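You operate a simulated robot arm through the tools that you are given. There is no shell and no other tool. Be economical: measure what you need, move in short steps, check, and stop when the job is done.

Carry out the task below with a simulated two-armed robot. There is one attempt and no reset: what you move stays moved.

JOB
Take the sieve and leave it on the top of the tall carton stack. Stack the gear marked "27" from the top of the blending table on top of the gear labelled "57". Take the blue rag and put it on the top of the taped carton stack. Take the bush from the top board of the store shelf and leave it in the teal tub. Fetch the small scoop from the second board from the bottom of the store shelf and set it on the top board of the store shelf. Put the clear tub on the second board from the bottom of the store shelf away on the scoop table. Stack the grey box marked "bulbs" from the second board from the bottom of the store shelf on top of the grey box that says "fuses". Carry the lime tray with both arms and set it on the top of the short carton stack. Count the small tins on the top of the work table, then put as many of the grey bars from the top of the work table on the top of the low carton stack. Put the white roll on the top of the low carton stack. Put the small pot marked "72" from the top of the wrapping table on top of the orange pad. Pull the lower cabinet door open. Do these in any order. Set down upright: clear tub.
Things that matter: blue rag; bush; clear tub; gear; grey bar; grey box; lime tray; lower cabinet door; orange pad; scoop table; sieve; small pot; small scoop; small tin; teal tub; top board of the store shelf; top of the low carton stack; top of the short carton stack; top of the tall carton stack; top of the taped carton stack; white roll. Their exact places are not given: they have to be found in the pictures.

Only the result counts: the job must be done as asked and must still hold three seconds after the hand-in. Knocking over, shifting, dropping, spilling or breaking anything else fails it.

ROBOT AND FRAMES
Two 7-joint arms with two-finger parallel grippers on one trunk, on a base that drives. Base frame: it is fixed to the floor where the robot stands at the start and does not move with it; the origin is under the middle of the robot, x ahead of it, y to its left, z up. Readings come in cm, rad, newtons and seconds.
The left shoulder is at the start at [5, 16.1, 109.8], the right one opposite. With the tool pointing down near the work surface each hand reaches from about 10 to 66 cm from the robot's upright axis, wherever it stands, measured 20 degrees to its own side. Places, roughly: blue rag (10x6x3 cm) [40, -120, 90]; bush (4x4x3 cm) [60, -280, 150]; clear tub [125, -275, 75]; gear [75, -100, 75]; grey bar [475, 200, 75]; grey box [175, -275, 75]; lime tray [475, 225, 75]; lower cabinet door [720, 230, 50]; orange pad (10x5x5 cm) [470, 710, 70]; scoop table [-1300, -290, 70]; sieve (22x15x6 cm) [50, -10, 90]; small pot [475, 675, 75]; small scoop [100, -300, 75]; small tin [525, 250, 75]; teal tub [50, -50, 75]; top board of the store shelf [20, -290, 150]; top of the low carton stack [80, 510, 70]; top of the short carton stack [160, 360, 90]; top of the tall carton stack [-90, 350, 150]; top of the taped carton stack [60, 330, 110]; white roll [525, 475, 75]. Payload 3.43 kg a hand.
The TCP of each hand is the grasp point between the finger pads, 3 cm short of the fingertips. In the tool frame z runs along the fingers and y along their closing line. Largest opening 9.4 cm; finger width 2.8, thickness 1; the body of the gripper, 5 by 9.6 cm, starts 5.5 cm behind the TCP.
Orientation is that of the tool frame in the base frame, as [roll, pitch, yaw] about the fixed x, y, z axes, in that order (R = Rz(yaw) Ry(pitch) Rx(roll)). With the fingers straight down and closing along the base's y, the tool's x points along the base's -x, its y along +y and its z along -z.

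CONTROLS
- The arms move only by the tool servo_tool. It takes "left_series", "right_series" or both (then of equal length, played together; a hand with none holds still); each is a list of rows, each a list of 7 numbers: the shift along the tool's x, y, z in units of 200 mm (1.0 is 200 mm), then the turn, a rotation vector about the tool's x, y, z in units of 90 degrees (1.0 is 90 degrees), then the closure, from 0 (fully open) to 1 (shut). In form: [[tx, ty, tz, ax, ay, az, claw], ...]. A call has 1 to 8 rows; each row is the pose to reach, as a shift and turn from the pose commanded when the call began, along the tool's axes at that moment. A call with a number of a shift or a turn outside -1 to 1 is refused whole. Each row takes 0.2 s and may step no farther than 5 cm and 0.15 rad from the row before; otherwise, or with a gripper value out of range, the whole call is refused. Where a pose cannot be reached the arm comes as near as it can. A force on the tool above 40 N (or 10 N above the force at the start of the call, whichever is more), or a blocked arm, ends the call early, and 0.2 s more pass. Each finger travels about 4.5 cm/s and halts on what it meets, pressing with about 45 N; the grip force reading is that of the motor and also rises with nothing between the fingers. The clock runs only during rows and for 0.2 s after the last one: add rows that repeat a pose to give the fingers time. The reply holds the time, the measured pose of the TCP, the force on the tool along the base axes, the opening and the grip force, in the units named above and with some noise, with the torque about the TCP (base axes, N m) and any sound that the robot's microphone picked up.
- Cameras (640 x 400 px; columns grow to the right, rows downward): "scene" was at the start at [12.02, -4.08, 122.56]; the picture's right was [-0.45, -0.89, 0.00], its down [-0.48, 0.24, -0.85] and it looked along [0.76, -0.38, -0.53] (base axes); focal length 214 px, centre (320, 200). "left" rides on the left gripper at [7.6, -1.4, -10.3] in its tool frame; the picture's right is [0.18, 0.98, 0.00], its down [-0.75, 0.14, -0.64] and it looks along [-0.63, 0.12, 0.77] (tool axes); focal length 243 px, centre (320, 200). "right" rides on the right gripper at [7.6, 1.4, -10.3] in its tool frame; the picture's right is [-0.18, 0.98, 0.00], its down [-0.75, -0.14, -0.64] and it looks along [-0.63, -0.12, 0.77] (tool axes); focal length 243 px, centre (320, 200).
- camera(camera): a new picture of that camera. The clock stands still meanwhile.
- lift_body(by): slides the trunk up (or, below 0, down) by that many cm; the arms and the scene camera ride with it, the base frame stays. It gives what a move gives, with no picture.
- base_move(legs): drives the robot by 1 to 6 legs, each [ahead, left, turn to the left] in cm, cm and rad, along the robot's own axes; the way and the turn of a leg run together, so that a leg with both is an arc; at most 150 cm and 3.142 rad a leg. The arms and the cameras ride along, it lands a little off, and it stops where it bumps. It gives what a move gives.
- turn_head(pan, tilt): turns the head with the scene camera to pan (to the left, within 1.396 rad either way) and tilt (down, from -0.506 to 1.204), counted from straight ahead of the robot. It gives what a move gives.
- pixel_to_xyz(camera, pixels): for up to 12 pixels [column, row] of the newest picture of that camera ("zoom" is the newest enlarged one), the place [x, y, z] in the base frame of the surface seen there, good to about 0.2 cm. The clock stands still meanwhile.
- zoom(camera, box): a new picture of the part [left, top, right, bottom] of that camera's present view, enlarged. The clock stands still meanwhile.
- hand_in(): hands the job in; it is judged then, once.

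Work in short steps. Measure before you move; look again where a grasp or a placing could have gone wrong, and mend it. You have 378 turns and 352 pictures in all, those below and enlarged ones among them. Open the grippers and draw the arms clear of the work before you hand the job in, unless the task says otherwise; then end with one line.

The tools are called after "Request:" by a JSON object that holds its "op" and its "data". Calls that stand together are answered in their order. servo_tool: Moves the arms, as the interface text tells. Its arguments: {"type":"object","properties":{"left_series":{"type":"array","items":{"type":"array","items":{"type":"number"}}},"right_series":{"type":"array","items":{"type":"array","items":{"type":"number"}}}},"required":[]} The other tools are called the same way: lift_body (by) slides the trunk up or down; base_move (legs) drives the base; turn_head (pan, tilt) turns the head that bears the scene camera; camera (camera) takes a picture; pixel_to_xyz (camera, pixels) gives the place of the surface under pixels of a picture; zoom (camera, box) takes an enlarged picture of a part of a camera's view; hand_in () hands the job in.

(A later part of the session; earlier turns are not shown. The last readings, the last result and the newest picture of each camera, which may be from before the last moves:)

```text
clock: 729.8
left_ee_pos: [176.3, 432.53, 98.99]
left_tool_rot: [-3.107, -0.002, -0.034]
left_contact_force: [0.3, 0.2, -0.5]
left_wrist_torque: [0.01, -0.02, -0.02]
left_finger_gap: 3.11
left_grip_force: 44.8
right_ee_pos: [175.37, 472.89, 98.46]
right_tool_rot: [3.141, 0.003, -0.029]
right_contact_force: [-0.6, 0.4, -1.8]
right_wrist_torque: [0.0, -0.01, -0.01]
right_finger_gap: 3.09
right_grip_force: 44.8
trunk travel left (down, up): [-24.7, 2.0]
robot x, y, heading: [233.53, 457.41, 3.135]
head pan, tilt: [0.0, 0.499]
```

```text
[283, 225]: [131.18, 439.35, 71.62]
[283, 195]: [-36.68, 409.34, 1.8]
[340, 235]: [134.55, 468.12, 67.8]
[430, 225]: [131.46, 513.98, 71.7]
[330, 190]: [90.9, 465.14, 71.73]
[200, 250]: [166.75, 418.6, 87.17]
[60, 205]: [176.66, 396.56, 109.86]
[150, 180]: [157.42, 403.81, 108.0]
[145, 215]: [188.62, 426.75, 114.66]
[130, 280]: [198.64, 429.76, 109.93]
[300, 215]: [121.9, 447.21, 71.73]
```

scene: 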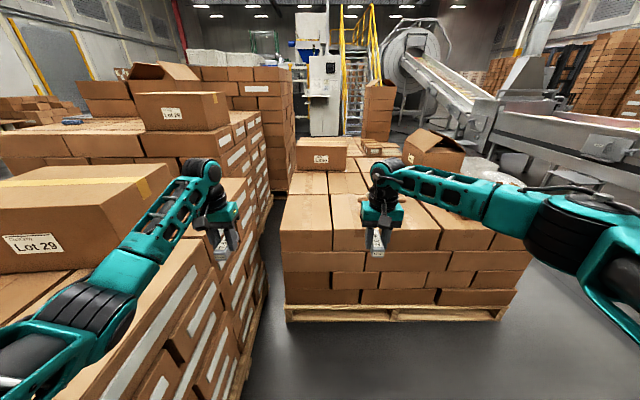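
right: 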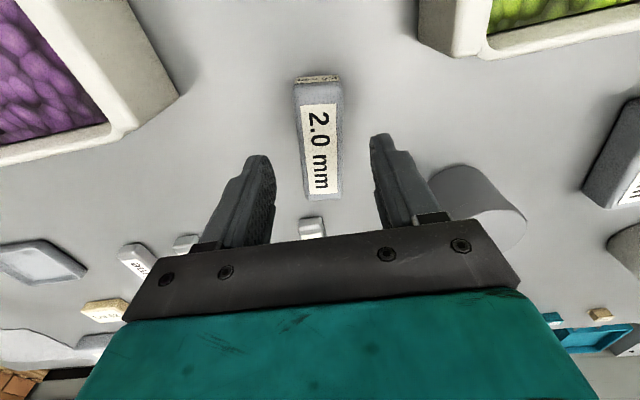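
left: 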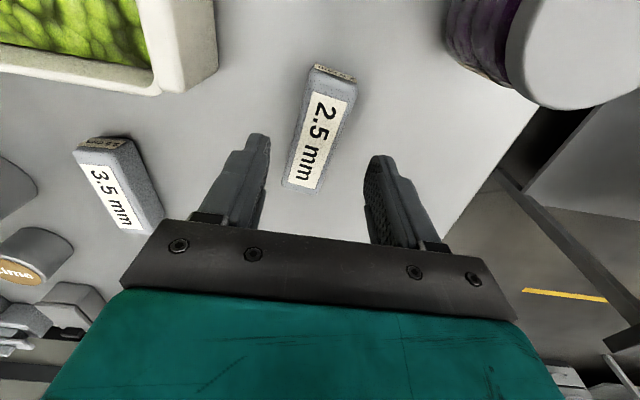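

Request:
{"op": "base_move", "data": {"legs": [[52, 0, 0]]}}

Request:
{"op": "servo_tool", "data": {"right_series": [[0, 0, 0.2, 0, 0, 0, 1], [0, 0, 0.4, 0, 0, 0, 1], [0, 0, 0.6, 0, 0, 0, 1], [0, 0, 0.8, 0, 0, 0, 1], [0, 0, 1.0, 0, 0, 0, 1]]}}

Request:
{"op": "camera", "data": {"camera": "scene"}}

```text
clock: 732.7
left_ee_pos: [126.09, 432.57, 98.98]
left_tool_rot: [-3.107, -0.003, -0.029]
left_contact_force: [-0.4, 0.0, -0.9]
left_wrist_torque: [-0.01, -0.02, -0.02]
left_finger_gap: 3.1
left_grip_force: 44.7
right_ee_pos: [124.97, 472.81, 98.54]
right_tool_rot: [-3.141, 0.002, -0.026]
right_contact_force: [0.0, -0.3, -0.8]
right_wrist_torque: [0.0, -0.03, 0.01]
right_finger_gap: 3.09
right_grip_force: 45.1
trunk travel left (down, up): [-24.7, 2.0]
robot x, y, heading: [183.37, 457.59, 3.139]
head pan, tilt: [0.0, 0.499]
```

```text
clock: 733.9
left_ee_pos: [126.16, 432.41, 98.95]
left_tool_rot: [-3.106, -0.004, -0.029]
left_contact_force: [-0.1, -0.6, -0.4]
left_wrist_torque: [-0.01, 0.0, -0.01]
left_finger_gap: 3.08
left_grip_force: 44.8
right_ee_pos: [124.81, 472.8, 78.58]
right_tool_rot: [3.141, 0.004, -0.024]
right_contact_force: [-0.9, 0.0, -0.5]
right_wrist_torque: [0.01, -0.01, 0.0]
right_finger_gap: 3.11
right_grip_force: 45.4
trunk travel left (down, up): [-24.7, 2.0]
robot x, y, heading: [183.25, 457.96, 3.139]
head pan, tilt: [0.0, 0.499]
```

```text
151 pictures are left
```

scene: 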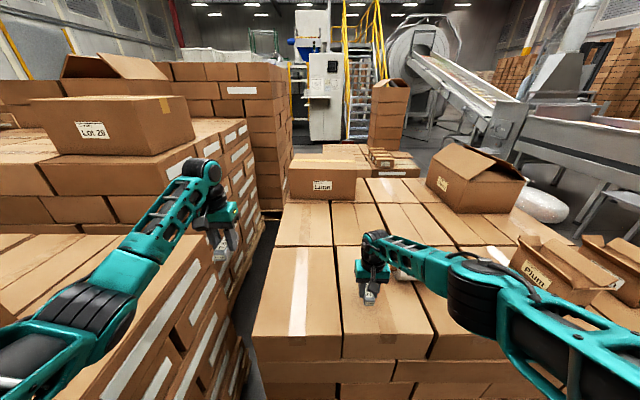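

Request:
{"op": "servo_tool", "data": {"right_series": [[0, 0, 0.08, 0, 0, 0, 1], [0, 0, 0.155, 0, 0, 0, 1], [0, 0, 0.155, 0, 0, 0, 0.8], [0, 0, 0.155, 0, 0, 0, 0.5], [0, 0, 0.155, 0, 0, 0, 0.36]]}}

Request:
{"op": "servo_tool", "data": {"right_series": [[0, 0, -0.15, 0, 0, 0, 0.36], [0, 0, -0.35, 0, 0, 0, 0.36], [0, 0, -0.55, 0, 0, 0, 0.36], [0, 0, -0.75, 0, 0, 0, 0.36], [0, 0, -0.95, 0, 0, 0, 0.36]]}}

Request:
{"op": "base_move", "data": {"legs": [[0, -23, 0]]}}

Request:
{"op": "camera", "data": {"camera": "scene"}}

```text
clock: 735.1
left_ee_pos: [126.25, 432.62, 98.93]
left_tool_rot: [-3.107, -0.004, -0.031]
left_contact_force: [1.0, -0.5, -0.6]
left_wrist_torque: [0.02, -0.01, -0.01]
left_finger_gap: 3.11
left_grip_force: 44.8
right_ee_pos: [125.69, 472.9, 75.7]
right_tool_rot: [-3.142, 0.003, -0.024]
right_contact_force: [0.2, 0.2, -0.2]
right_wrist_torque: [0.02, -0.01, 0.03]
right_finger_gap: 6.01
right_grip_force: 0.1
right hand out of reach, approached as far as the arm can: row 2, 3, 4, 5
trunk travel left (down, up): [-24.7, 2.0]
robot x, y, heading: [183.74, 457.91, 3.144]
head pan, tilt: [0.0, 0.499]
```

```text
clock: 736.3
left_ee_pos: [126.11, 432.49, 98.97]
left_tool_rot: [-3.108, -0.003, -0.029]
left_contact_force: [-0.3, -0.6, -1.0]
left_wrist_torque: [-0.01, 0.02, -0.01]
left_finger_gap: 3.08
left_grip_force: 45.0
right_ee_pos: [125.8, 473.2, 94.91]
right_tool_rot: [-3.14, 0.003, -0.026]
right_contact_force: [-0.5, -0.3, -0.1]
right_wrist_torque: [0.0, -0.01, 0.0]
right_finger_gap: 6.03
right_grip_force: 0.0
trunk travel left (down, up): [-24.7, 2.0]
robot x, y, heading: [183.31, 457.6, 3.141]
head pan, tilt: [0.0, 0.499]
```

```text
clock: 738.9
left_ee_pos: [126.21, 455.24, 99.04]
left_tool_rot: [-3.106, -0.004, -0.026]
left_contact_force: [0.5, 0.1, -0.5]
left_wrist_torque: [-0.02, -0.05, -0.01]
left_finger_gap: 3.12
left_grip_force: 45.3
right_ee_pos: [125.75, 495.91, 94.68]
right_tool_rot: [-3.141, 0.004, -0.023]
right_contact_force: [0.2, -0.6, 0.1]
right_wrist_torque: [0.0, 0.01, 0.0]
right_finger_gap: 6.0
right_grip_force: 0.0
trunk travel left (down, up): [-24.7, 2.0]
robot x, y, heading: [183.53, 480.7, -3.139]
head pan, tilt: [0.0, 0.499]
```

```text
150 pictures are left
```

scene: 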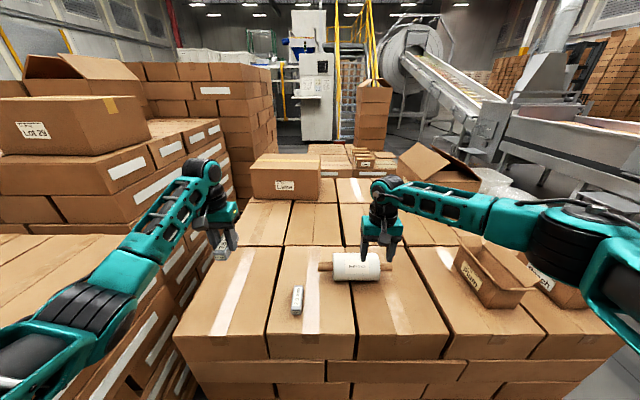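

Request:
{"op": "servo_tool", "data": {"left_series": [[0, 0, 0.2, 0, 0, 0, 1], [0, 0, 0.4, 0, 0, 0, 1], [0, 0, 0.6, 0, 0, 0, 1], [0, 0, 0.8, 0, 0, 0, 1], [0, 0, 1.0, 0, 0, 0, 1]]}}

Request:
{"op": "servo_tool", "data": {"left_series": [[0, 0, 0.08, 0, 0, 0, 1], [0, 0, 0.165, 0, 0, 0, 1], [0, 0, 0.165, 0, 0, 0, 1]]}}

```text
clock: 740.1
left_ee_pos: [126.28, 455.93, 79.0]
left_tool_rot: [-3.106, -0.001, -0.027]
left_contact_force: [0.2, -0.3, -0.8]
left_wrist_torque: [0.02, 0.0, 0.02]
left_finger_gap: 3.11
left_grip_force: 45.7
right_ee_pos: [125.82, 495.95, 94.74]
right_tool_rot: [-3.14, 0.001, -0.022]
right_contact_force: [0.6, -0.6, -0.7]
right_wrist_torque: [-0.01, -0.01, -0.01]
right_finger_gap: 6.01
right_grip_force: 0.1
trunk travel left (down, up): [-24.7, 2.0]
robot x, y, heading: [183.56, 480.07, -3.14]
head pan, tilt: [0.0, 0.499]
```

```text
clock: 740.9
left_ee_pos: [126.13, 456.14, 75.64]
left_tool_rot: [-3.107, -0.005, -0.028]
left_contact_force: [0.2, 0.5, -1.3]
left_wrist_torque: [-0.02, -0.03, 0.0]
left_finger_gap: 3.11
left_grip_force: 44.9
right_ee_pos: [125.78, 495.92, 94.69]
right_tool_rot: [-3.141, 0.005, -0.023]
right_contact_force: [-0.5, 0.4, 0.0]
right_wrist_torque: [0.03, 0.02, -0.05]
right_finger_gap: 6.02
right_grip_force: 0.1
trunk travel left (down, up): [-24.7, 2.0]
robot x, y, heading: [183.67, 480.39, -3.141]
head pan, tilt: [0.0, 0.499]
```

Request:
{"op": "servo_tool", "data": {"left_series": [[0, 0, 0.01, 0, 0, 0, 0.8], [0, 0, 0.01, 0, 0, 0, 0.5], [0, 0, 0.01, 0, 0, 0, 0.3], [0, 0, -0.15, 0, 0, 0, 0.3], [0, 0, -0.35, 0, 0, 0, 0.3], [0, 0, -0.6, 0, 0, 0, 0], [0, 0, -0.8, 0, 0, 0, 0], [0, 0, -1.0, 0, 0, 0, 0]]}}

Request:
{"op": "camera", "data": {"camera": "scene"}}

```text
clock: 742.7
left_ee_pos: [126.53, 455.3, 96.13]
left_tool_rot: [-3.105, -0.004, -0.026]
left_contact_force: [0.2, -0.9, 0.2]
left_wrist_torque: [0.02, -0.03, 0.01]
left_finger_gap: 9.4
left_grip_force: 0.1
right_ee_pos: [125.78, 495.98, 94.7]
right_tool_rot: [3.141, 0.003, -0.023]
right_contact_force: [-0.4, 0.5, 0.5]
right_wrist_torque: [0.0, 0.0, 0.02]
right_finger_gap: 6.0
right_grip_force: 0.1
trunk travel left (down, up): [-24.7, 2.0]
robot x, y, heading: [183.74, 480.81, -3.142]
head pan, tilt: [0.0, 0.499]
```

```text
149 pictures are left
```

scene: 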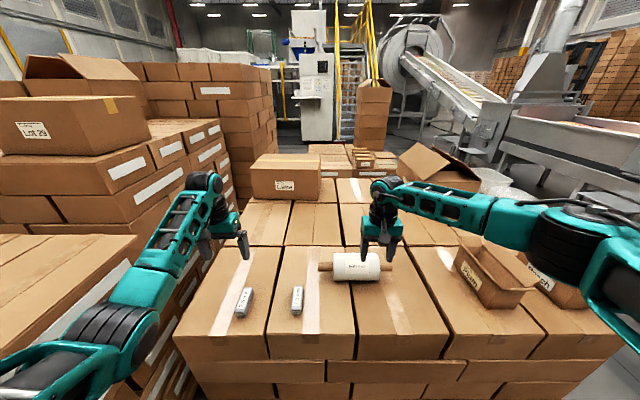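

Bars done. Go back toward the work table, viewing the short stack on the way.

Request:
{"op": "base_move", "data": {"legs": [[-130, 0, 0], [0, 130, 0]]}}

Request:
{"op": "turn_head", "data": {"pan": 0.0, "tilt": 0.3}}

Request:
{"op": "camera", "data": {"camera": "scene"}}

```text
clock: 760.3
left_ee_pos: [253.81, 327.75, 95.99]
left_tool_rot: [-3.107, -0.004, -0.045]
left_contact_force: [0.5, 0.3, -0.1]
left_wrist_torque: [0.02, -0.02, 0.0]
left_finger_gap: 9.4
left_grip_force: 0.0
right_ee_pos: [253.88, 368.52, 94.66]
right_tool_rot: [-3.141, 0.003, -0.042]
right_contact_force: [-0.5, -0.6, -0.9]
right_wrist_torque: [0.02, 0.01, 0.02]
right_finger_gap: 6.02
right_grip_force: 0.1
trunk travel left (down, up): [-24.7, 2.0]
robot x, y, heading: [311.54, 352.35, 3.125]
head pan, tilt: [0.0, 0.499]
```

```text
clock: 761.0
left_ee_pos: [253.75, 327.92, 96.02]
left_tool_rot: [-3.108, -0.005, -0.045]
left_contact_force: [-0.2, 0.2, -0.1]
left_wrist_torque: [0.0, -0.01, 0.03]
left_finger_gap: 9.39
left_grip_force: 0.0
right_ee_pos: [253.79, 368.58, 94.72]
right_tool_rot: [3.141, 0.004, -0.042]
right_contact_force: [-0.7, -0.5, -0.7]
right_wrist_torque: [0.02, 0.04, -0.04]
right_finger_gap: 6.05
right_grip_force: 0.0
trunk travel left (down, up): [-24.7, 2.0]
robot x, y, heading: [311.26, 351.88, 3.122]
head pan, tilt: [0.0, 0.3]
```

```text
148 pictures are left
```

scene: 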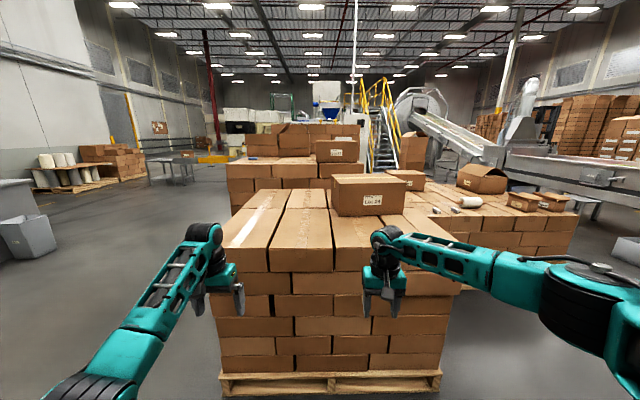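

Request:
{"op": "pixel_to_xyz", "data": {"camera": "scene", "pixels": [[220, 245], [265, 247], [330, 245], [335, 220], [300, 215], [265, 215], [285, 195], [390, 210], [370, 235], [345, 215], [232, 372], [330, 195]]}}

```text
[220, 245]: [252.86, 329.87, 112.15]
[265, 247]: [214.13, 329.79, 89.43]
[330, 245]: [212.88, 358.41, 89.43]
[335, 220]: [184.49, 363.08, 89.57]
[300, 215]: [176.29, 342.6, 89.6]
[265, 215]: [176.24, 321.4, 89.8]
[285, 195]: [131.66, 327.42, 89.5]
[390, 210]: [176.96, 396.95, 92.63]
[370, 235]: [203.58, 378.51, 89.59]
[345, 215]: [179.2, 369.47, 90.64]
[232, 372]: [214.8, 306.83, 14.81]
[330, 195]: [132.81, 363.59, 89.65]
```

Short stack top z=89.5, clear at x 120–213, y 308–362. Go get the lime tray.

Request:
{"op": "base_move", "data": {"legs": [[0, 0, -3.12], [0, -133, 0], [85, 0, 0]]}}

Request:
{"op": "turn_head", "data": {"pan": 0.0, "tilt": 0.75}}

Request:
{"op": "camera", "data": {"camera": "scene"}}

```text
clock: 784.5
left_ee_pos: [452.42, 234.49, 95.96]
left_tool_rot: [-3.106, -0.005, 3.038]
left_contact_force: [-0.1, 0.3, 0.0]
left_wrist_torque: [0.01, 0.02, 0.02]
left_finger_gap: 9.39
left_grip_force: 0.0
right_ee_pos: [450.05, 193.77, 94.74]
right_tool_rot: [3.141, 0.004, 3.041]
right_contact_force: [0.5, 0.7, 0.7]
right_wrist_torque: [0.01, -0.01, 0.01]
right_finger_gap: 6.02
right_grip_force: 0.0
trunk travel left (down, up): [-24.7, 2.0]
robot x, y, heading: [393.68, 213.59, -0.072]
head pan, tilt: [0.0, 0.3]
```

```text
clock: 785.4
left_ee_pos: [452.32, 234.47, 96.02]
left_tool_rot: [-3.107, -0.004, 3.038]
left_contact_force: [0.2, -0.1, -0.3]
left_wrist_torque: [-0.01, -0.02, -0.02]
left_finger_gap: 9.4
left_grip_force: 0.0
right_ee_pos: [450.04, 193.82, 94.69]
right_tool_rot: [3.141, 0.003, 3.041]
right_contact_force: [0.0, -0.1, 0.3]
right_wrist_torque: [-0.04, 0.01, -0.01]
right_finger_gap: 6.03
right_grip_force: 0.0
trunk travel left (down, up): [-24.7, 2.0]
robot x, y, heading: [393.51, 213.42, -0.076]
head pan, tilt: [0.0, 0.75]
```

```text
147 pictures are left
```

scene: 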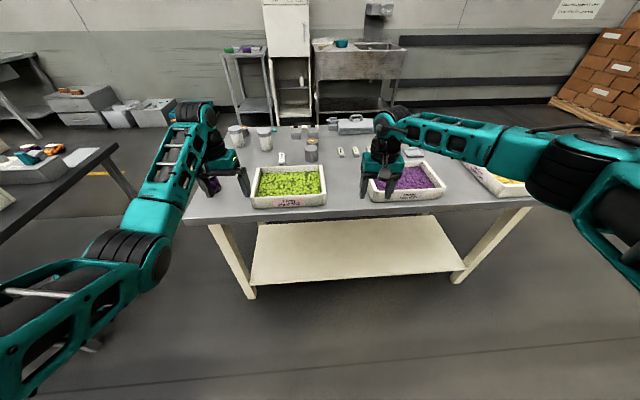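

Request:
{"op": "base_move", "data": {"legs": [[0, 0, 0.075], [16, 5.5, 0]]}}

Request:
{"op": "camera", "data": {"camera": "left"}}

Request:
{"op": "camera", "data": {"camera": "right"}}

```text
clock: 787.3
left_ee_pos: [466.08, 244.55, 95.95]
left_tool_rot: [-3.106, -0.004, 3.118]
left_contact_force: [-0.5, 1.1, -1.0]
left_wrist_torque: [-0.04, 0.04, 0.0]
left_finger_gap: 9.4
left_grip_force: 0.0
right_ee_pos: [467.13, 203.89, 94.65]
right_tool_rot: [-3.141, 0.003, 3.121]
right_contact_force: [-0.2, 0.5, 0.5]
right_wrist_torque: [0.02, -0.01, 0.01]
right_finger_gap: 6.01
right_grip_force: 0.1
trunk travel left (down, up): [-24.7, 2.0]
robot x, y, heading: [409.16, 219.33, 0.005]
head pan, tilt: [0.0, 0.75]
```

```text
146 pictures are left
```

left: 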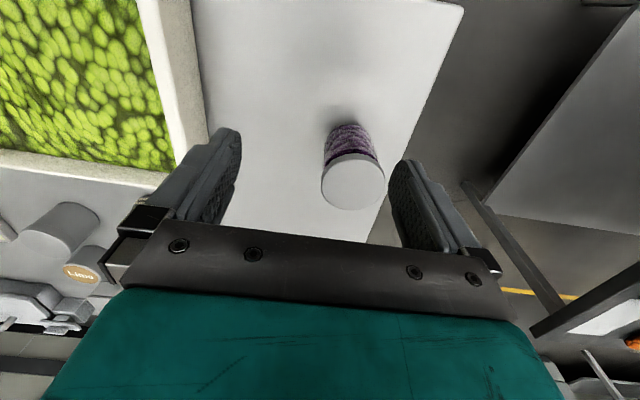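

```text
145 pictures are left
```

right: 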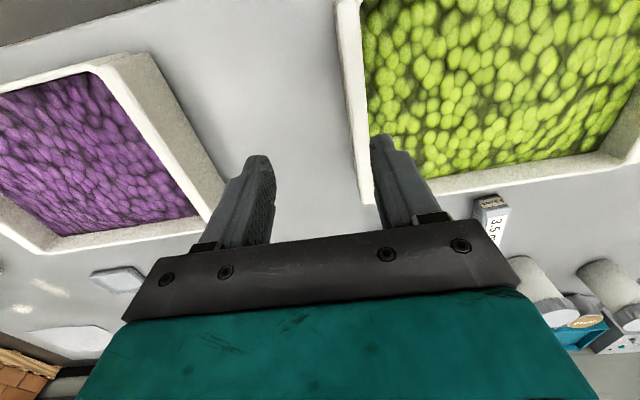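

Request:
{"op": "servo_tool", "data": {"left_series": [[-0.04, -0.16, 0, 0, 0, 0, 0.2], [-0.08, -0.32, 0, 0, 0, 0, 0.4], [-0.12, -0.48, 0, 0, 0, 0, 0.575], [-0.17, -0.63, 0, 0, 0, 0, 0.575], [-0.17, -0.63, 0.15, 0, 0, 0, 0.575], [-0.17, -0.63, 0.25, 0, 0, 0, 0.575]], "right_series": [[-0.05, 0.05, 0, 0, 0, 0, 0.4], [-0.1025, 0.1, 0, 0, 0, 0, 0.5], [-0.1025, 0.132, 0, 0, 0, 0, 0.575], [-0.1025, 0.132, 0, 0, 0, 0, 0.575], [-0.1025, 0.132, 0.1, 0, 0, 0, 0.575], [-0.1025, 0.132, 0.17, 0, 0, 0, 0.575]]}}

Request:
{"op": "camera", "data": {"camera": "left"}}

Request:
{"op": "camera", "data": {"camera": "right"}}

```text
clock: 788.7
left_ee_pos: [469.09, 231.72, 91.67]
left_tool_rot: [-3.107, -0.002, 3.117]
left_contact_force: [0.6, -0.3, 0.9]
left_wrist_torque: [0.0, 0.01, 0.0]
left_finger_gap: 3.99
left_grip_force: 0.0
right_ee_pos: [468.98, 206.5, 91.23]
right_tool_rot: [-3.141, 0.004, 3.122]
right_contact_force: [-0.1, -0.4, 1.3]
right_wrist_torque: [0.0, 0.01, 0.01]
right_finger_gap: 3.98
right_grip_force: 0.2
trunk travel left (down, up): [-24.7, 2.0]
robot x, y, heading: [409.05, 218.98, 0.006]
head pan, tilt: [0.0, 0.75]
```

```text
144 pictures are left
```

left: 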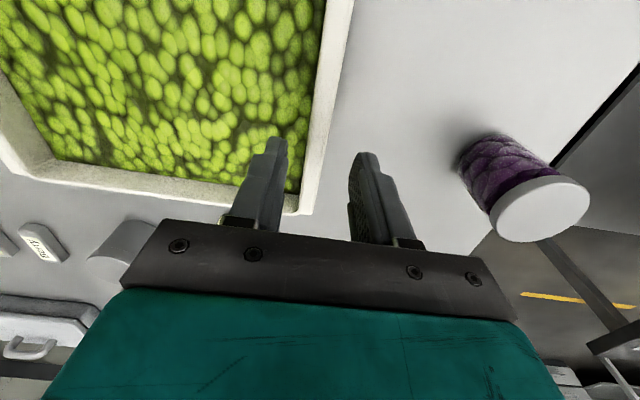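

```text
143 pictures are left
```

right: 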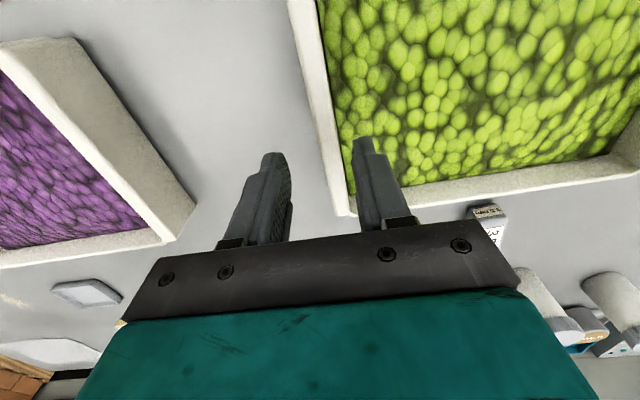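

Request:
{"op": "servo_tool", "data": {"left_series": [[0, 0.0, 0.08, 0, 0, 0, 0.575], [0, 0.005, 0.16, 0, 0, 0, 0.575], [0, 0.008, 0.23, 0, 0, 0, 0.575], [0, 0.008, 0.23, 0, 0, 0, 0.575]], "right_series": [[0, 0, 0.07, 0, 0, 0, 0.575], [0, 0, 0.14, 0, 0, 0, 0.575], [0, 0, 0.21, 0, 0, 0, 0.575], [0, 0, 0.21, 0, 0, 0, 0.575]]}}

Request:
{"op": "camera", "data": {"camera": "left"}}

Request:
{"op": "camera", "data": {"camera": "right"}}

```text
clock: 789.7
left_ee_pos: [469.01, 231.76, 86.74]
left_tool_rot: [-3.107, -0.004, 3.117]
left_contact_force: [0.5, 0.0, 0.0]
left_wrist_torque: [-0.04, 0.0, -0.01]
left_finger_gap: 4.01
left_grip_force: 0.0
right_ee_pos: [469.02, 206.43, 87.15]
right_tool_rot: [-3.141, 0.004, 3.12]
right_contact_force: [-1.0, -0.7, 0.2]
right_wrist_torque: [0.0, 0.02, -0.05]
right_finger_gap: 4.01
right_grip_force: 0.1
trunk travel left (down, up): [-24.7, 2.0]
robot x, y, heading: [409.43, 219.02, 0.003]
head pan, tilt: [0.0, 0.75]
```

```text
142 pictures are left
```

left: 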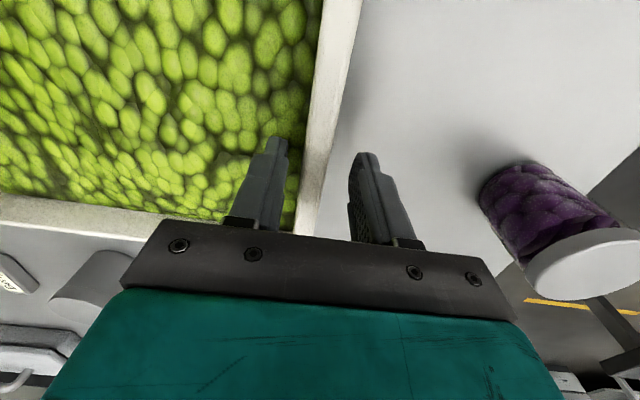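

```text
141 pictures are left
```

right: 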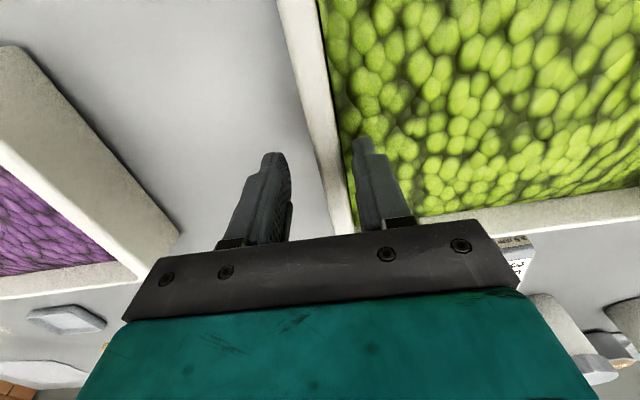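

Request:
{"op": "servo_tool", "data": {"left_series": [[0, 0, 0, 0, 0, 0, 0.7], [0, 0, 0, 0, 0, 0, 0.85], [0, 0, 0, 0, 0, 0, 1], [0, 0, 0, 0, 0, 0, 1], [0, 0, 0, 0, 0, 0, 1]], "right_series": [[0, 0, 0.015, 0, 0, 0, 0.7], [0, 0, 0.015, 0, 0, 0, 0.85], [0, 0, 0.015, 0, 0, 0, 1], [0, 0, 0.015, 0, 0, 0, 1], [0, 0, 0.015, 0, 0, 0, 1]]}}

Request:
{"op": "lift_body", "data": {"by": 2}}

Request:
{"op": "camera", "data": {"camera": "scene"}}

```text
clock: 790.9
left_ee_pos: [469.04, 231.44, 86.82]
left_tool_rot: [-3.098, -0.003, 3.117]
left_contact_force: [8.2, -23.9, -0.2]
left_wrist_torque: [0.31, 0.1, 1.32]
left_finger_gap: 1.43
left_grip_force: 44.7
right_ee_pos: [468.94, 206.93, 86.82]
right_tool_rot: [3.134, 0.0, 3.13]
right_contact_force: [-6.4, 23.3, 4.3]
right_wrist_torque: [0.32, -0.85, 0.71]
right_finger_gap: 1.37
right_grip_force: 44.8
trunk travel left (down, up): [-24.7, 2.0]
robot x, y, heading: [408.72, 218.77, 0.004]
head pan, tilt: [0.0, 0.75]
```

```text
clock: 791.6
left_ee_pos: [469.13, 231.4, 88.85]
left_tool_rot: [-3.1, -0.004, 3.115]
left_contact_force: [7.6, -24.0, -7.0]
left_wrist_torque: [0.34, 0.14, 1.3]
left_finger_gap: 1.42
left_grip_force: 45.1
right_ee_pos: [468.95, 207.05, 88.68]
right_tool_rot: [3.135, -0.001, 3.129]
right_contact_force: [-7.1, 25.3, -2.2]
right_wrist_torque: [0.35, -0.19, 0.49]
right_finger_gap: 1.36
right_grip_force: 45.2
trunk travel left (down, up): [-26.7, 0.0]
robot x, y, heading: [409.1, 219.22, 0.004]
head pan, tilt: [0.0, 0.75]
```

```text
140 pictures are left
```

scene: 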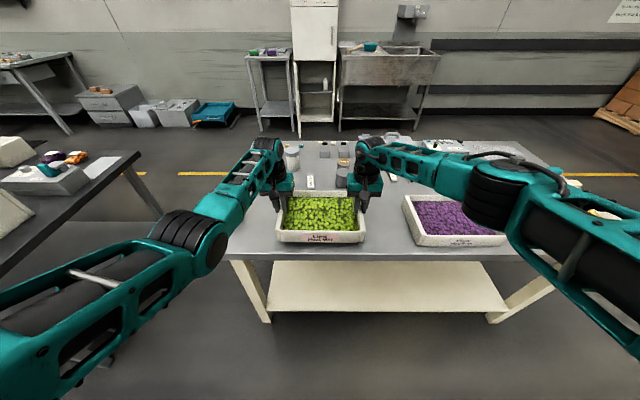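

Tray lifted evenly. Raise 14 cm with both arms together.

Request:
{"op": "servo_tool", "data": {"left_series": [[0, -0.003, -0.1, 0, 0, 0, 1], [0, -0.007, -0.2, 0, 0, 0, 1], [0, -0.011, -0.3, 0, 0, 0, 1], [0, -0.014, -0.4, 0, 0, 0, 1], [0, -0.018, -0.5, 0, 0, 0, 1], [0, -0.021, -0.6, 0, 0, 0, 1], [0, -0.025, -0.7, 0, 0, 0, 1]], "right_series": [[0, 0, -0.1, 0, 0, 0, 1], [0, 0, -0.2, 0, 0, 0, 1], [0, 0, -0.3, 0, 0, 0, 1], [0, 0, -0.4, 0, 0, 0, 1], [0, 0, -0.5, 0, 0, 0, 1], [0, 0, -0.6, 0, 0, 0, 1], [0, 0, -0.7, 0, 0, 0, 1]]}}

Request:
{"op": "camera", "data": {"camera": "scene"}}

```text
clock: 793.2
left_ee_pos: [468.88, 231.46, 102.83]
left_tool_rot: [-3.102, -0.003, 3.115]
left_contact_force: [9.4, -29.4, -8.8]
left_wrist_torque: [0.33, -0.04, 1.35]
left_finger_gap: 1.47
left_grip_force: 45.1
right_ee_pos: [469.0, 206.88, 102.62]
right_tool_rot: [3.133, -0.002, 3.135]
right_contact_force: [-9.1, 29.5, 0.1]
right_wrist_torque: [0.73, -0.01, 0.92]
right_finger_gap: 1.34
right_grip_force: 45.0
trunk travel left (down, up): [-26.7, 0.0]
robot x, y, heading: [409.32, 219.44, 0.002]
head pan, tilt: [0.0, 0.75]
```

```text
139 pictures are left
```

scene: 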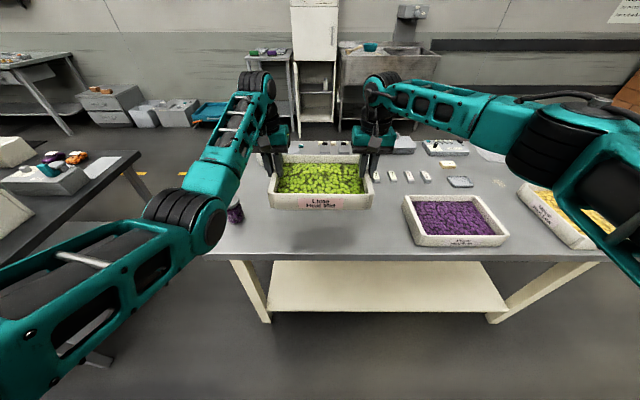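

Carry the tray: back off, turn around, align with the short stack.

Request:
{"op": "base_move", "data": {"legs": [[-95, 0, 0], [0, 0, 1.57], [0, 0, 1.57]]}}

Request:
{"op": "camera", "data": {"camera": "scene"}}

```text
clock: 805.9
left_ee_pos: [252.82, 208.02, 102.89]
left_tool_rot: [-3.102, -0.004, -0.043]
left_contact_force: [-8.3, 30.8, -8.2]
left_wrist_torque: [-0.22, 0.23, 1.29]
left_finger_gap: 1.48
left_grip_force: 44.7
right_ee_pos: [252.96, 232.52, 102.64]
right_tool_rot: [3.134, -0.002, -0.022]
right_contact_force: [6.3, -29.4, -0.8]
right_wrist_torque: [-0.71, -0.19, 0.71]
right_finger_gap: 1.41
right_grip_force: 45.5
trunk travel left (down, up): [-26.7, 0.0]
robot x, y, heading: [312.63, 219.6, 3.13]
head pan, tilt: [0.0, 0.75]
```

```text
138 pictures are left
```

scene: 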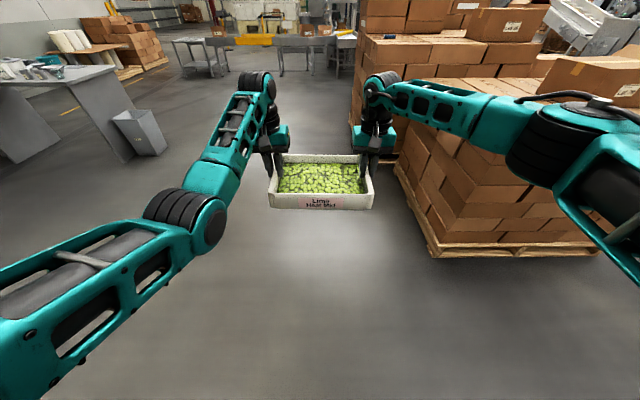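

Request:
{"op": "base_move", "data": {"legs": [[0, -116, 0.01]]}}

Request:
{"op": "camera", "data": {"camera": "scene"}}

```text
clock: 816.2
left_ee_pos: [253.12, 322.27, 102.81]
left_tool_rot: [-3.101, -0.004, -0.026]
left_contact_force: [-7.7, 3.1, -8.7]
left_wrist_torque: [-0.74, 0.19, 1.29]
left_finger_gap: 1.49
left_grip_force: 45.1
right_ee_pos: [252.95, 346.76, 102.69]
right_tool_rot: [3.132, -0.005, -0.006]
right_contact_force: [6.9, -2.5, -1.9]
right_wrist_torque: [-0.07, -0.12, 0.37]
right_finger_gap: 1.36
right_grip_force: 45.0
trunk travel left (down, up): [-26.7, 0.0]
robot x, y, heading: [312.67, 334.9, -3.138]
head pan, tilt: [0.0, 0.75]
```

```text
137 pictures are left
```

scene: 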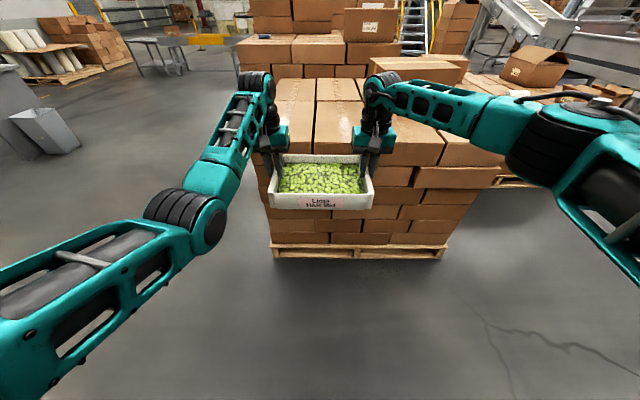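

Request:
{"op": "base_move", "data": {"legs": [[60, 0, 0]]}}

Request:
{"op": "camera", "data": {"camera": "scene"}}

Request:
{"op": "pixel_to_xyz", "data": {"camera": "scene", "pixels": [[320, 120], [320, 215], [250, 220], [400, 210], [240, 140]]}}

```text
clock: 819.7
left_ee_pos: [191.65, 324.74, 102.77]
left_tool_rot: [-3.103, -0.003, -0.058]
left_contact_force: [-6.1, 2.1, -8.2]
left_wrist_torque: [-0.78, 0.24, 1.29]
left_finger_gap: 1.47
left_grip_force: 45.0
right_ee_pos: [192.49, 349.33, 102.57]
right_tool_rot: [3.134, -0.004, -0.036]
right_contact_force: [5.9, -1.6, -1.6]
right_wrist_torque: [0.05, -0.23, 0.22]
right_finger_gap: 1.37
right_grip_force: 44.9
trunk travel left (down, up): [-26.7, 0.0]
robot x, y, heading: [251.67, 335.12, 3.117]
head pan, tilt: [0.0, 0.75]
```

```text
136 pictures are left
```

scene: 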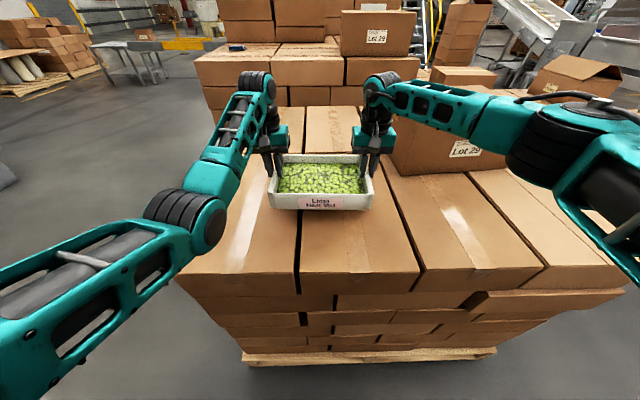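

```text
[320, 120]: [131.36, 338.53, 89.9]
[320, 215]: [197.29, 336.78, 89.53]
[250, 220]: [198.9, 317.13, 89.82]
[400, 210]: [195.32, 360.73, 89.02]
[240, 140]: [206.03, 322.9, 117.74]
```

Tray above clear area; lower by the trunk.

Request:
{"op": "lift_body", "data": {"by": -5.5}}

Request:
{"op": "camera", "data": {"camera": "left"}}

Request:
{"op": "lift_body", "data": {"by": -0.6}}

```text
clock: 820.6
left_ee_pos: [191.79, 324.77, 97.43]
left_tool_rot: [-3.104, -0.004, -0.056]
left_contact_force: [-5.7, 1.1, -8.7]
left_wrist_torque: [-0.85, 0.05, 1.34]
left_finger_gap: 1.46
left_grip_force: 44.8
right_ee_pos: [192.44, 349.41, 97.1]
right_tool_rot: [3.134, -0.004, -0.035]
right_contact_force: [5.8, -2.4, -0.7]
right_wrist_torque: [-0.05, 0.02, 0.05]
right_finger_gap: 1.37
right_grip_force: 45.2
trunk travel left (down, up): [-21.2, 5.5]
robot x, y, heading: [252.04, 335.31, 3.112]
head pan, tilt: [0.0, 0.75]
```

```text
135 pictures are left
```

left: 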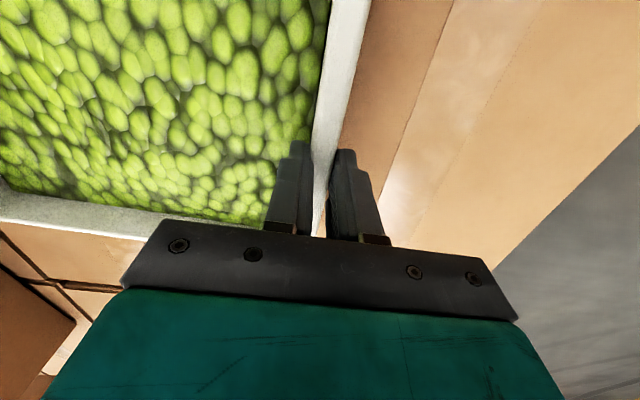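

```text
clock: 821.2
left_ee_pos: [191.78, 324.68, 96.78]
left_tool_rot: [-3.103, 0.0, -0.056]
left_contact_force: [-7.9, 0.4, -4.7]
left_wrist_torque: [-0.72, 0.19, 1.28]
left_finger_gap: 1.4
left_grip_force: 45.1
right_ee_pos: [192.49, 349.31, 96.82]
right_tool_rot: [3.132, 0.001, -0.037]
right_contact_force: [5.2, -0.8, 17.6]
right_wrist_torque: [0.6, -0.83, 0.32]
right_finger_gap: 1.38
right_grip_force: 44.7
trunk travel left (down, up): [-20.6, 6.1]
robot x, y, heading: [251.84, 335.31, 3.118]
head pan, tilt: [0.0, 0.75]
```

Request:
{"op": "servo_tool", "data": {"left_series": [[0, 0, 0.015, 0, 0, 0, 1], [0, 0, 0.02, 0, 0, 0, 1]]}}

Request:
{"op": "servo_tool", "data": {"left_series": [[0, 0, 0, 0, 0, 0, 0.85], [0, 0, 0, 0, 0, 0, 0.7], [0, 0, 0, 0, 0, 0, 0.6], [0, 0, -0.1, 0, 0, 0, 0.6], [0, 0, -0.3, 0, 0, 0, 0.6], [0, 0, -0.5, 0, 0, 0, 0.6]], "right_series": [[0, 0, 0, 0, 0, 0, 0.85], [0, 0, 0, 0, 0, 0, 0.7], [0, 0, 0, 0, 0, 0, 0.6], [0, 0, -0.1, 0, 0, 0, 0.6], [0, 0, -0.3, 0, 0, 0, 0.6], [0, 0, -0.5, 0, 0, 0, 0.6]]}}

Request:
{"op": "camera", "data": {"camera": "scene"}}

```text
clock: 821.8
left_ee_pos: [191.85, 324.81, 96.86]
left_tool_rot: [-3.102, 0.006, -0.058]
left_contact_force: [-4.6, 0.0, 20.7]
left_wrist_torque: [-0.74, -1.13, 1.27]
left_finger_gap: 1.45
left_grip_force: 44.6
right_ee_pos: [192.68, 349.15, 96.91]
right_tool_rot: [3.13, 0.003, -0.038]
right_contact_force: [-5.8, -3.2, 19.3]
right_wrist_torque: [0.39, -0.91, -0.08]
right_finger_gap: 1.36
right_grip_force: 44.7
trunk travel left (down, up): [-20.6, 6.1]
robot x, y, heading: [251.74, 335.59, 3.115]
head pan, tilt: [0.0, 0.75]
```

```text
clock: 823.2
left_ee_pos: [191.72, 324.32, 106.21]
left_tool_rot: [-3.105, -0.003, -0.056]
left_contact_force: [0.4, 0.3, 0.1]
left_wrist_torque: [0.0, 0.01, 0.04]
left_finger_gap: 3.76
left_grip_force: 0.1
right_ee_pos: [192.3, 349.29, 106.68]
right_tool_rot: [3.133, -0.003, -0.037]
right_contact_force: [-0.4, 0.1, 1.5]
right_wrist_torque: [-0.02, 0.0, 0.04]
right_finger_gap: 3.77
right_grip_force: 0.0
trunk travel left (down, up): [-20.6, 6.1]
robot x, y, heading: [251.83, 334.87, 3.118]
head pan, tilt: [0.0, 0.75]
```

```text
134 pictures are left
```

scene: 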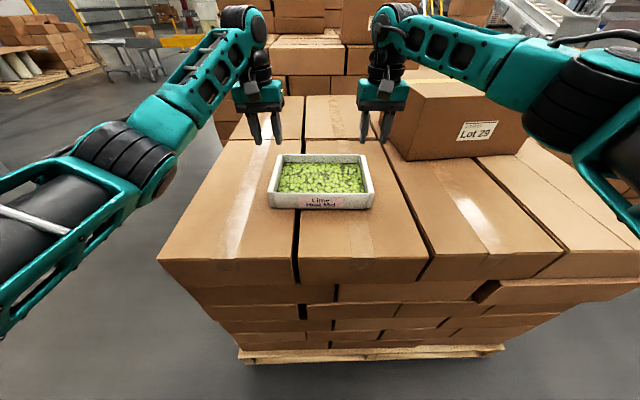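

Tray is placed. Last: the clear tub. Drive back to the store shelf.

Request:
{"op": "base_move", "data": {"legs": [[-25, 0, 0.02], [0, 130, 0], [0, 130, 0], [0, 130, 0], [0, 125, 0]]}}

Request:
{"op": "turn_head", "data": {"pan": 0.9, "tilt": 0.4}}

Request:
{"op": "camera", "data": {"camera": "scene"}}

```text
clock: 868.5
left_ee_pos: [240.13, -183.07, 106.22]
left_tool_rot: [-3.103, -0.002, 0.012]
left_contact_force: [0.1, -0.4, 0.7]
left_wrist_torque: [-0.01, 0.0, 0.0]
left_finger_gap: 3.77
left_grip_force: 0.1
right_ee_pos: [238.94, -157.98, 106.62]
right_tool_rot: [3.133, -0.004, 0.032]
right_contact_force: [0.1, 0.2, 0.6]
right_wrist_torque: [0.02, 0.04, -0.01]
right_finger_gap: 3.76
right_grip_force: 0.0
trunk travel left (down, up): [-20.6, 6.1]
robot x, y, heading: [299.58, -167.82, -3.097]
head pan, tilt: [0.0, 0.75]
```

```text
clock: 869.7
left_ee_pos: [240.17, -183.02, 106.36]
left_tool_rot: [-3.102, -0.002, 0.012]
left_contact_force: [-0.2, 0.4, 1.2]
left_wrist_torque: [0.01, 0.0, 0.0]
left_finger_gap: 3.74
left_grip_force: 0.0
right_ee_pos: [238.94, -157.84, 106.53]
right_tool_rot: [3.133, -0.003, 0.033]
right_contact_force: [-0.5, 0.5, 0.2]
right_wrist_torque: [0.01, 0.0, 0.0]
right_finger_gap: 3.77
right_grip_force: 0.0
trunk travel left (down, up): [-20.6, 6.1]
robot x, y, heading: [299.34, -168.11, -3.098]
head pan, tilt: [0.901, 0.4]
```

```text
133 pictures are left
```

scene: 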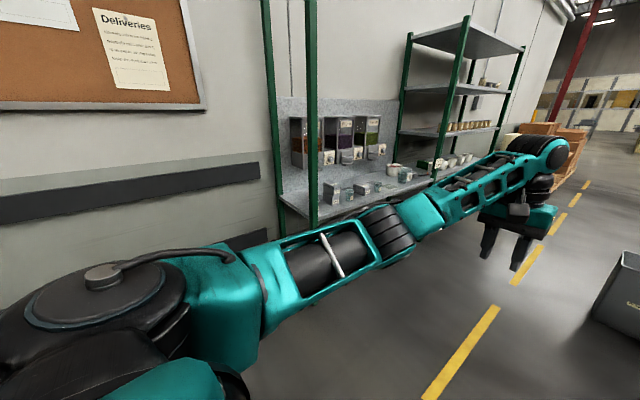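

Request:
{"op": "base_move", "data": {"legs": [[0, 0, 1.527], [0, -80, 0], [0, -80, 0]]}}

Request:
{"op": "turn_head", "data": {"pan": 0.0, "tilt": 0.55}}

Request:
{"op": "camera", "data": {"camera": "scene"}}

```text
clock: 887.9
left_ee_pos: [150.68, -224.91, 106.34]
left_tool_rot: [-3.101, -0.002, 1.538]
left_contact_force: [-0.4, -0.6, -0.1]
left_wrist_torque: [-0.04, -0.02, -0.01]
left_finger_gap: 3.76
left_grip_force: 0.1
right_ee_pos: [125.57, -224.94, 106.53]
right_tool_rot: [3.134, -0.004, 1.559]
right_contact_force: [0.8, -0.8, -0.4]
right_wrist_torque: [0.01, -0.01, 0.0]
right_finger_gap: 3.77
right_grip_force: 0.0
trunk travel left (down, up): [-20.6, 6.1]
robot x, y, heading: [137.98, -165.09, -1.569]
head pan, tilt: [0.901, 0.4]
```

```text
clock: 889.1
left_ee_pos: [150.68, -224.83, 106.28]
left_tool_rot: [-3.101, -0.002, 1.539]
left_contact_force: [1.1, 0.6, -0.2]
left_wrist_torque: [0.0, -0.02, -0.01]
left_finger_gap: 3.76
left_grip_force: 0.2
right_ee_pos: [125.73, -225.0, 106.51]
right_tool_rot: [3.133, -0.002, 1.56]
right_contact_force: [0.0, -0.3, 1.1]
right_wrist_torque: [0.05, 0.03, -0.02]
right_finger_gap: 3.74
right_grip_force: 0.1
trunk travel left (down, up): [-20.6, 6.1]
robot x, y, heading: [138.28, -164.81, -1.571]
head pan, tilt: [0.0, 0.55]
```

```text
132 pictures are left
```

scene: 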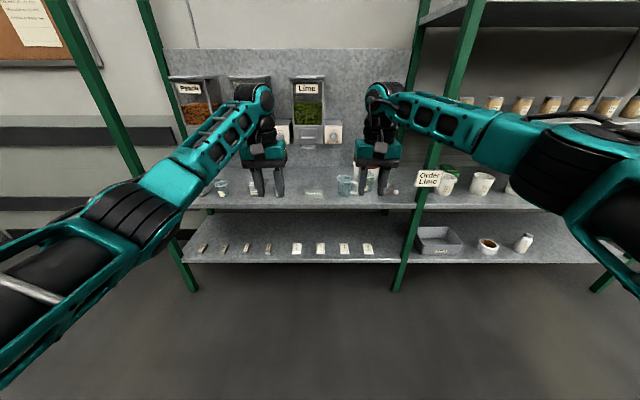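

Retract the left hand; shift the right hand to x≈109.

Request:
{"op": "servo_tool", "data": {"left_series": [[0.2, 0.1, 0, 0, 0, 0, 0.5], [0.4, 0.2, 0, 0, 0, 0, 0.4], [0.6, 0.3, 0, 0, 0, 0, 0.2], [0.8, 0.4, 0, 0, 0, 0, 0], [1.0, 0.5, 0, 0, 0, 0, 0]], "right_series": [[0.05, -0.17, 0, 0, 0, 0, 0.638], [0.1, -0.34, 0, 0, 0, 0, 0.638], [0.15, -0.51, 0, 0, 0, 0, 0.638], [0.2, -0.68, 0, 0, 0, 0, 0.638], [0.25, -0.84, 0, 0, 0, 0, 0.638]]}}

Request:
{"op": "base_move", "data": {"legs": [[48, 0, 0]]}}

Request:
{"op": "camera", "data": {"camera": "right"}}

Request:
{"op": "camera", "data": {"camera": "scene"}}

```text
clock: 890.3
left_ee_pos: [161.35, -205.04, 105.92]
left_tool_rot: [-3.103, -0.002, 1.538]
left_contact_force: [0.4, 0.3, -0.4]
left_wrist_torque: [0.0, 0.03, -0.02]
left_finger_gap: 9.39
left_grip_force: 0.2
right_ee_pos: [108.79, -219.78, 106.3]
right_tool_rot: [3.131, 0.0, 1.56]
right_contact_force: [0.4, -0.1, 0.3]
right_wrist_torque: [0.0, 0.0, -0.01]
right_finger_gap: 3.4
right_grip_force: 0.1
trunk travel left (down, up): [-20.6, 6.1]
robot x, y, heading: [138.31, -164.97, -1.571]
head pan, tilt: [0.0, 0.55]
```

```text
clock: 893.2
left_ee_pos: [161.45, -254.14, 105.98]
left_tool_rot: [-3.101, -0.003, 1.543]
left_contact_force: [0.3, 0.4, 0.1]
left_wrist_torque: [-0.01, 0.01, -0.01]
left_finger_gap: 9.37
left_grip_force: 0.0
right_ee_pos: [109.15, -268.88, 106.42]
right_tool_rot: [3.133, -0.002, 1.563]
right_contact_force: [-0.2, 0.2, 0.3]
right_wrist_torque: [0.03, 0.01, 0.02]
right_finger_gap: 3.42
right_grip_force: 0.0
trunk travel left (down, up): [-20.6, 6.1]
robot x, y, heading: [138.43, -214.24, -1.566]
head pan, tilt: [0.0, 0.55]
```

```text
131 pictures are left
```

right: 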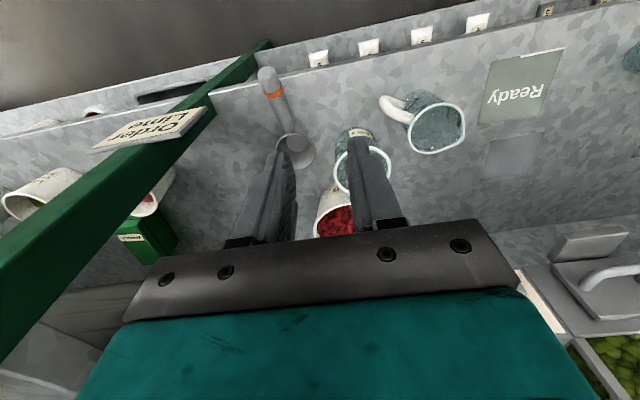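

```text
130 pictures are left
```

scene: 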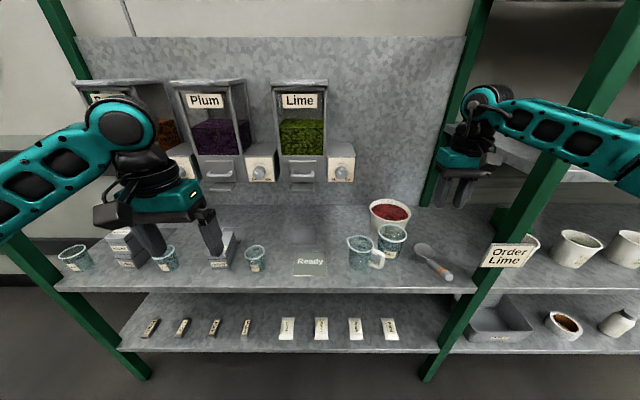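

Request:
{"op": "zoom", "data": {"camera": "scene", "box": [335, 190, 465, 290]}}

Request:
{"op": "pixel_to_xyz", "data": {"camera": "zoom", "pixels": [[215, 205], [353, 205], [285, 172], [285, 242], [250, 180], [320, 235], [285, 300], [290, 330], [400, 270], [240, 300], [60, 230], [230, 230]]}}

```text
4.00 times, centred on (400, 240) of scene
```

zoom: 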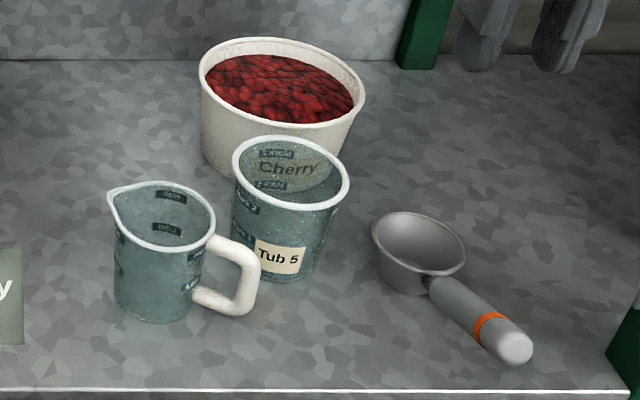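

```text
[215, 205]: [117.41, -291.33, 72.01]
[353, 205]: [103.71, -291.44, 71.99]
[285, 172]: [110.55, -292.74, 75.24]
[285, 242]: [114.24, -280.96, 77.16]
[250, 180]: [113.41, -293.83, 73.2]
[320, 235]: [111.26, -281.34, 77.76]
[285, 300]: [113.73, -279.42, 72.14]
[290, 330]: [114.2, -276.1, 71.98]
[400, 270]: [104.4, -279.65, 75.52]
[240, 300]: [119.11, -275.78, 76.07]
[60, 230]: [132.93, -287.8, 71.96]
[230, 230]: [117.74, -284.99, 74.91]
```

Request:
{"op": "pixel_to_xyz", "data": {"camera": "zoom", "pixels": [[235, 168], [347, 188], [285, 209], [297, 138], [262, 200], [325, 206], [373, 235], [464, 255]]}}

```text
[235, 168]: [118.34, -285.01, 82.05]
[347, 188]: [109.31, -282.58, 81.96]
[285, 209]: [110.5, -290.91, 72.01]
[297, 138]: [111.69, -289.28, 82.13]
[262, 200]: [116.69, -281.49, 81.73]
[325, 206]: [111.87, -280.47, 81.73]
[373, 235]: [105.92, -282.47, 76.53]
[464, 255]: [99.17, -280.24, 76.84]
```

Tub rim centre (113.6,-284.9), r 4.7. Drive ahead 16 and descend for a wall grip on its right side.

Request:
{"op": "base_move", "data": {"legs": [[16, 0, 0]]}}

Request:
{"op": "servo_tool", "data": {"right_series": [[0, 0, 0.2, 0, 0, 0, 0.638], [0, 0, 0.4, 0, 0, 0, 0.638], [0, 0, 0.6, 0, 0, 0, 0.638], [0, 0, 0.75, 0, 0, 0, 0.638]]}}

Request:
{"op": "camera", "data": {"camera": "right"}}

Request:
{"op": "camera", "data": {"camera": "scene"}}

```text
clock: 894.6
left_ee_pos: [161.6, -269.48, 105.95]
left_tool_rot: [-3.102, -0.004, 1.538]
left_contact_force: [-1.1, -0.9, 0.1]
left_wrist_torque: [0.03, -0.02, -0.02]
left_finger_gap: 9.38
left_grip_force: 0.1
right_ee_pos: [108.87, -283.96, 106.21]
right_tool_rot: [3.133, -0.002, 1.557]
right_contact_force: [-0.3, -0.2, -0.3]
right_wrist_torque: [0.0, -0.01, 0.02]
right_finger_gap: 3.41
right_grip_force: 0.1
trunk travel left (down, up): [-20.6, 6.1]
robot x, y, heading: [138.89, -229.02, -1.577]
head pan, tilt: [0.0, 0.55]
```

```text
clock: 895.6
left_ee_pos: [161.34, -269.61, 105.97]
left_tool_rot: [-3.102, 0.0, 1.538]
left_contact_force: [0.6, -1.0, 0.5]
left_wrist_torque: [-0.01, -0.02, 0.0]
left_finger_gap: 9.39
left_grip_force: 0.1
right_ee_pos: [108.99, -283.78, 91.49]
right_tool_rot: [3.133, -0.004, 1.558]
right_contact_force: [0.9, -0.4, 0.1]
right_wrist_torque: [-0.03, 0.04, 0.03]
right_finger_gap: 3.4
right_grip_force: 0.0
trunk travel left (down, up): [-20.6, 6.1]
robot x, y, heading: [138.61, -229.69, -1.575]
head pan, tilt: [0.0, 0.55]
```

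```text
128 pictures are left
```

right: 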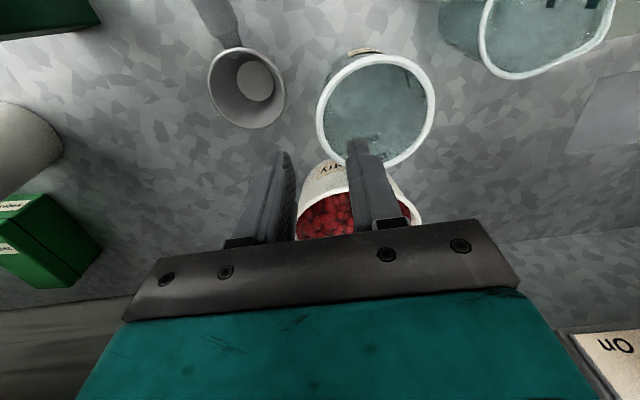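

```text
127 pictures are left
```

scene: 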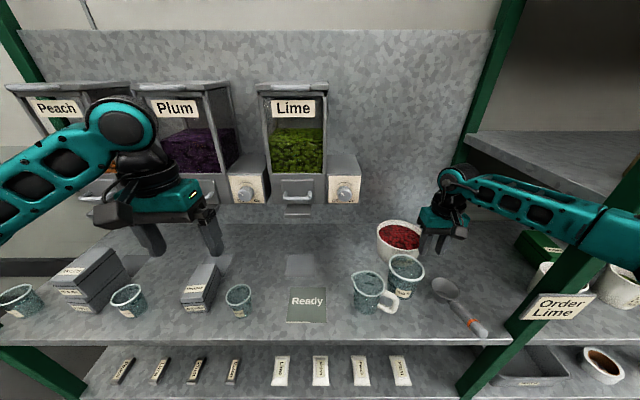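

Request:
{"op": "pixel_to_xyz", "data": {"camera": "right", "pixels": [[319, 110], [433, 105], [375, 57], [390, 163], [340, 72], [330, 142]]}}

```text
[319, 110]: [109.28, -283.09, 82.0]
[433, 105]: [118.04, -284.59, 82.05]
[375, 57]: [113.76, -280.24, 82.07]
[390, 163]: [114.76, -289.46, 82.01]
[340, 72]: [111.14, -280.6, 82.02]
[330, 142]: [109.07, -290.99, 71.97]
```

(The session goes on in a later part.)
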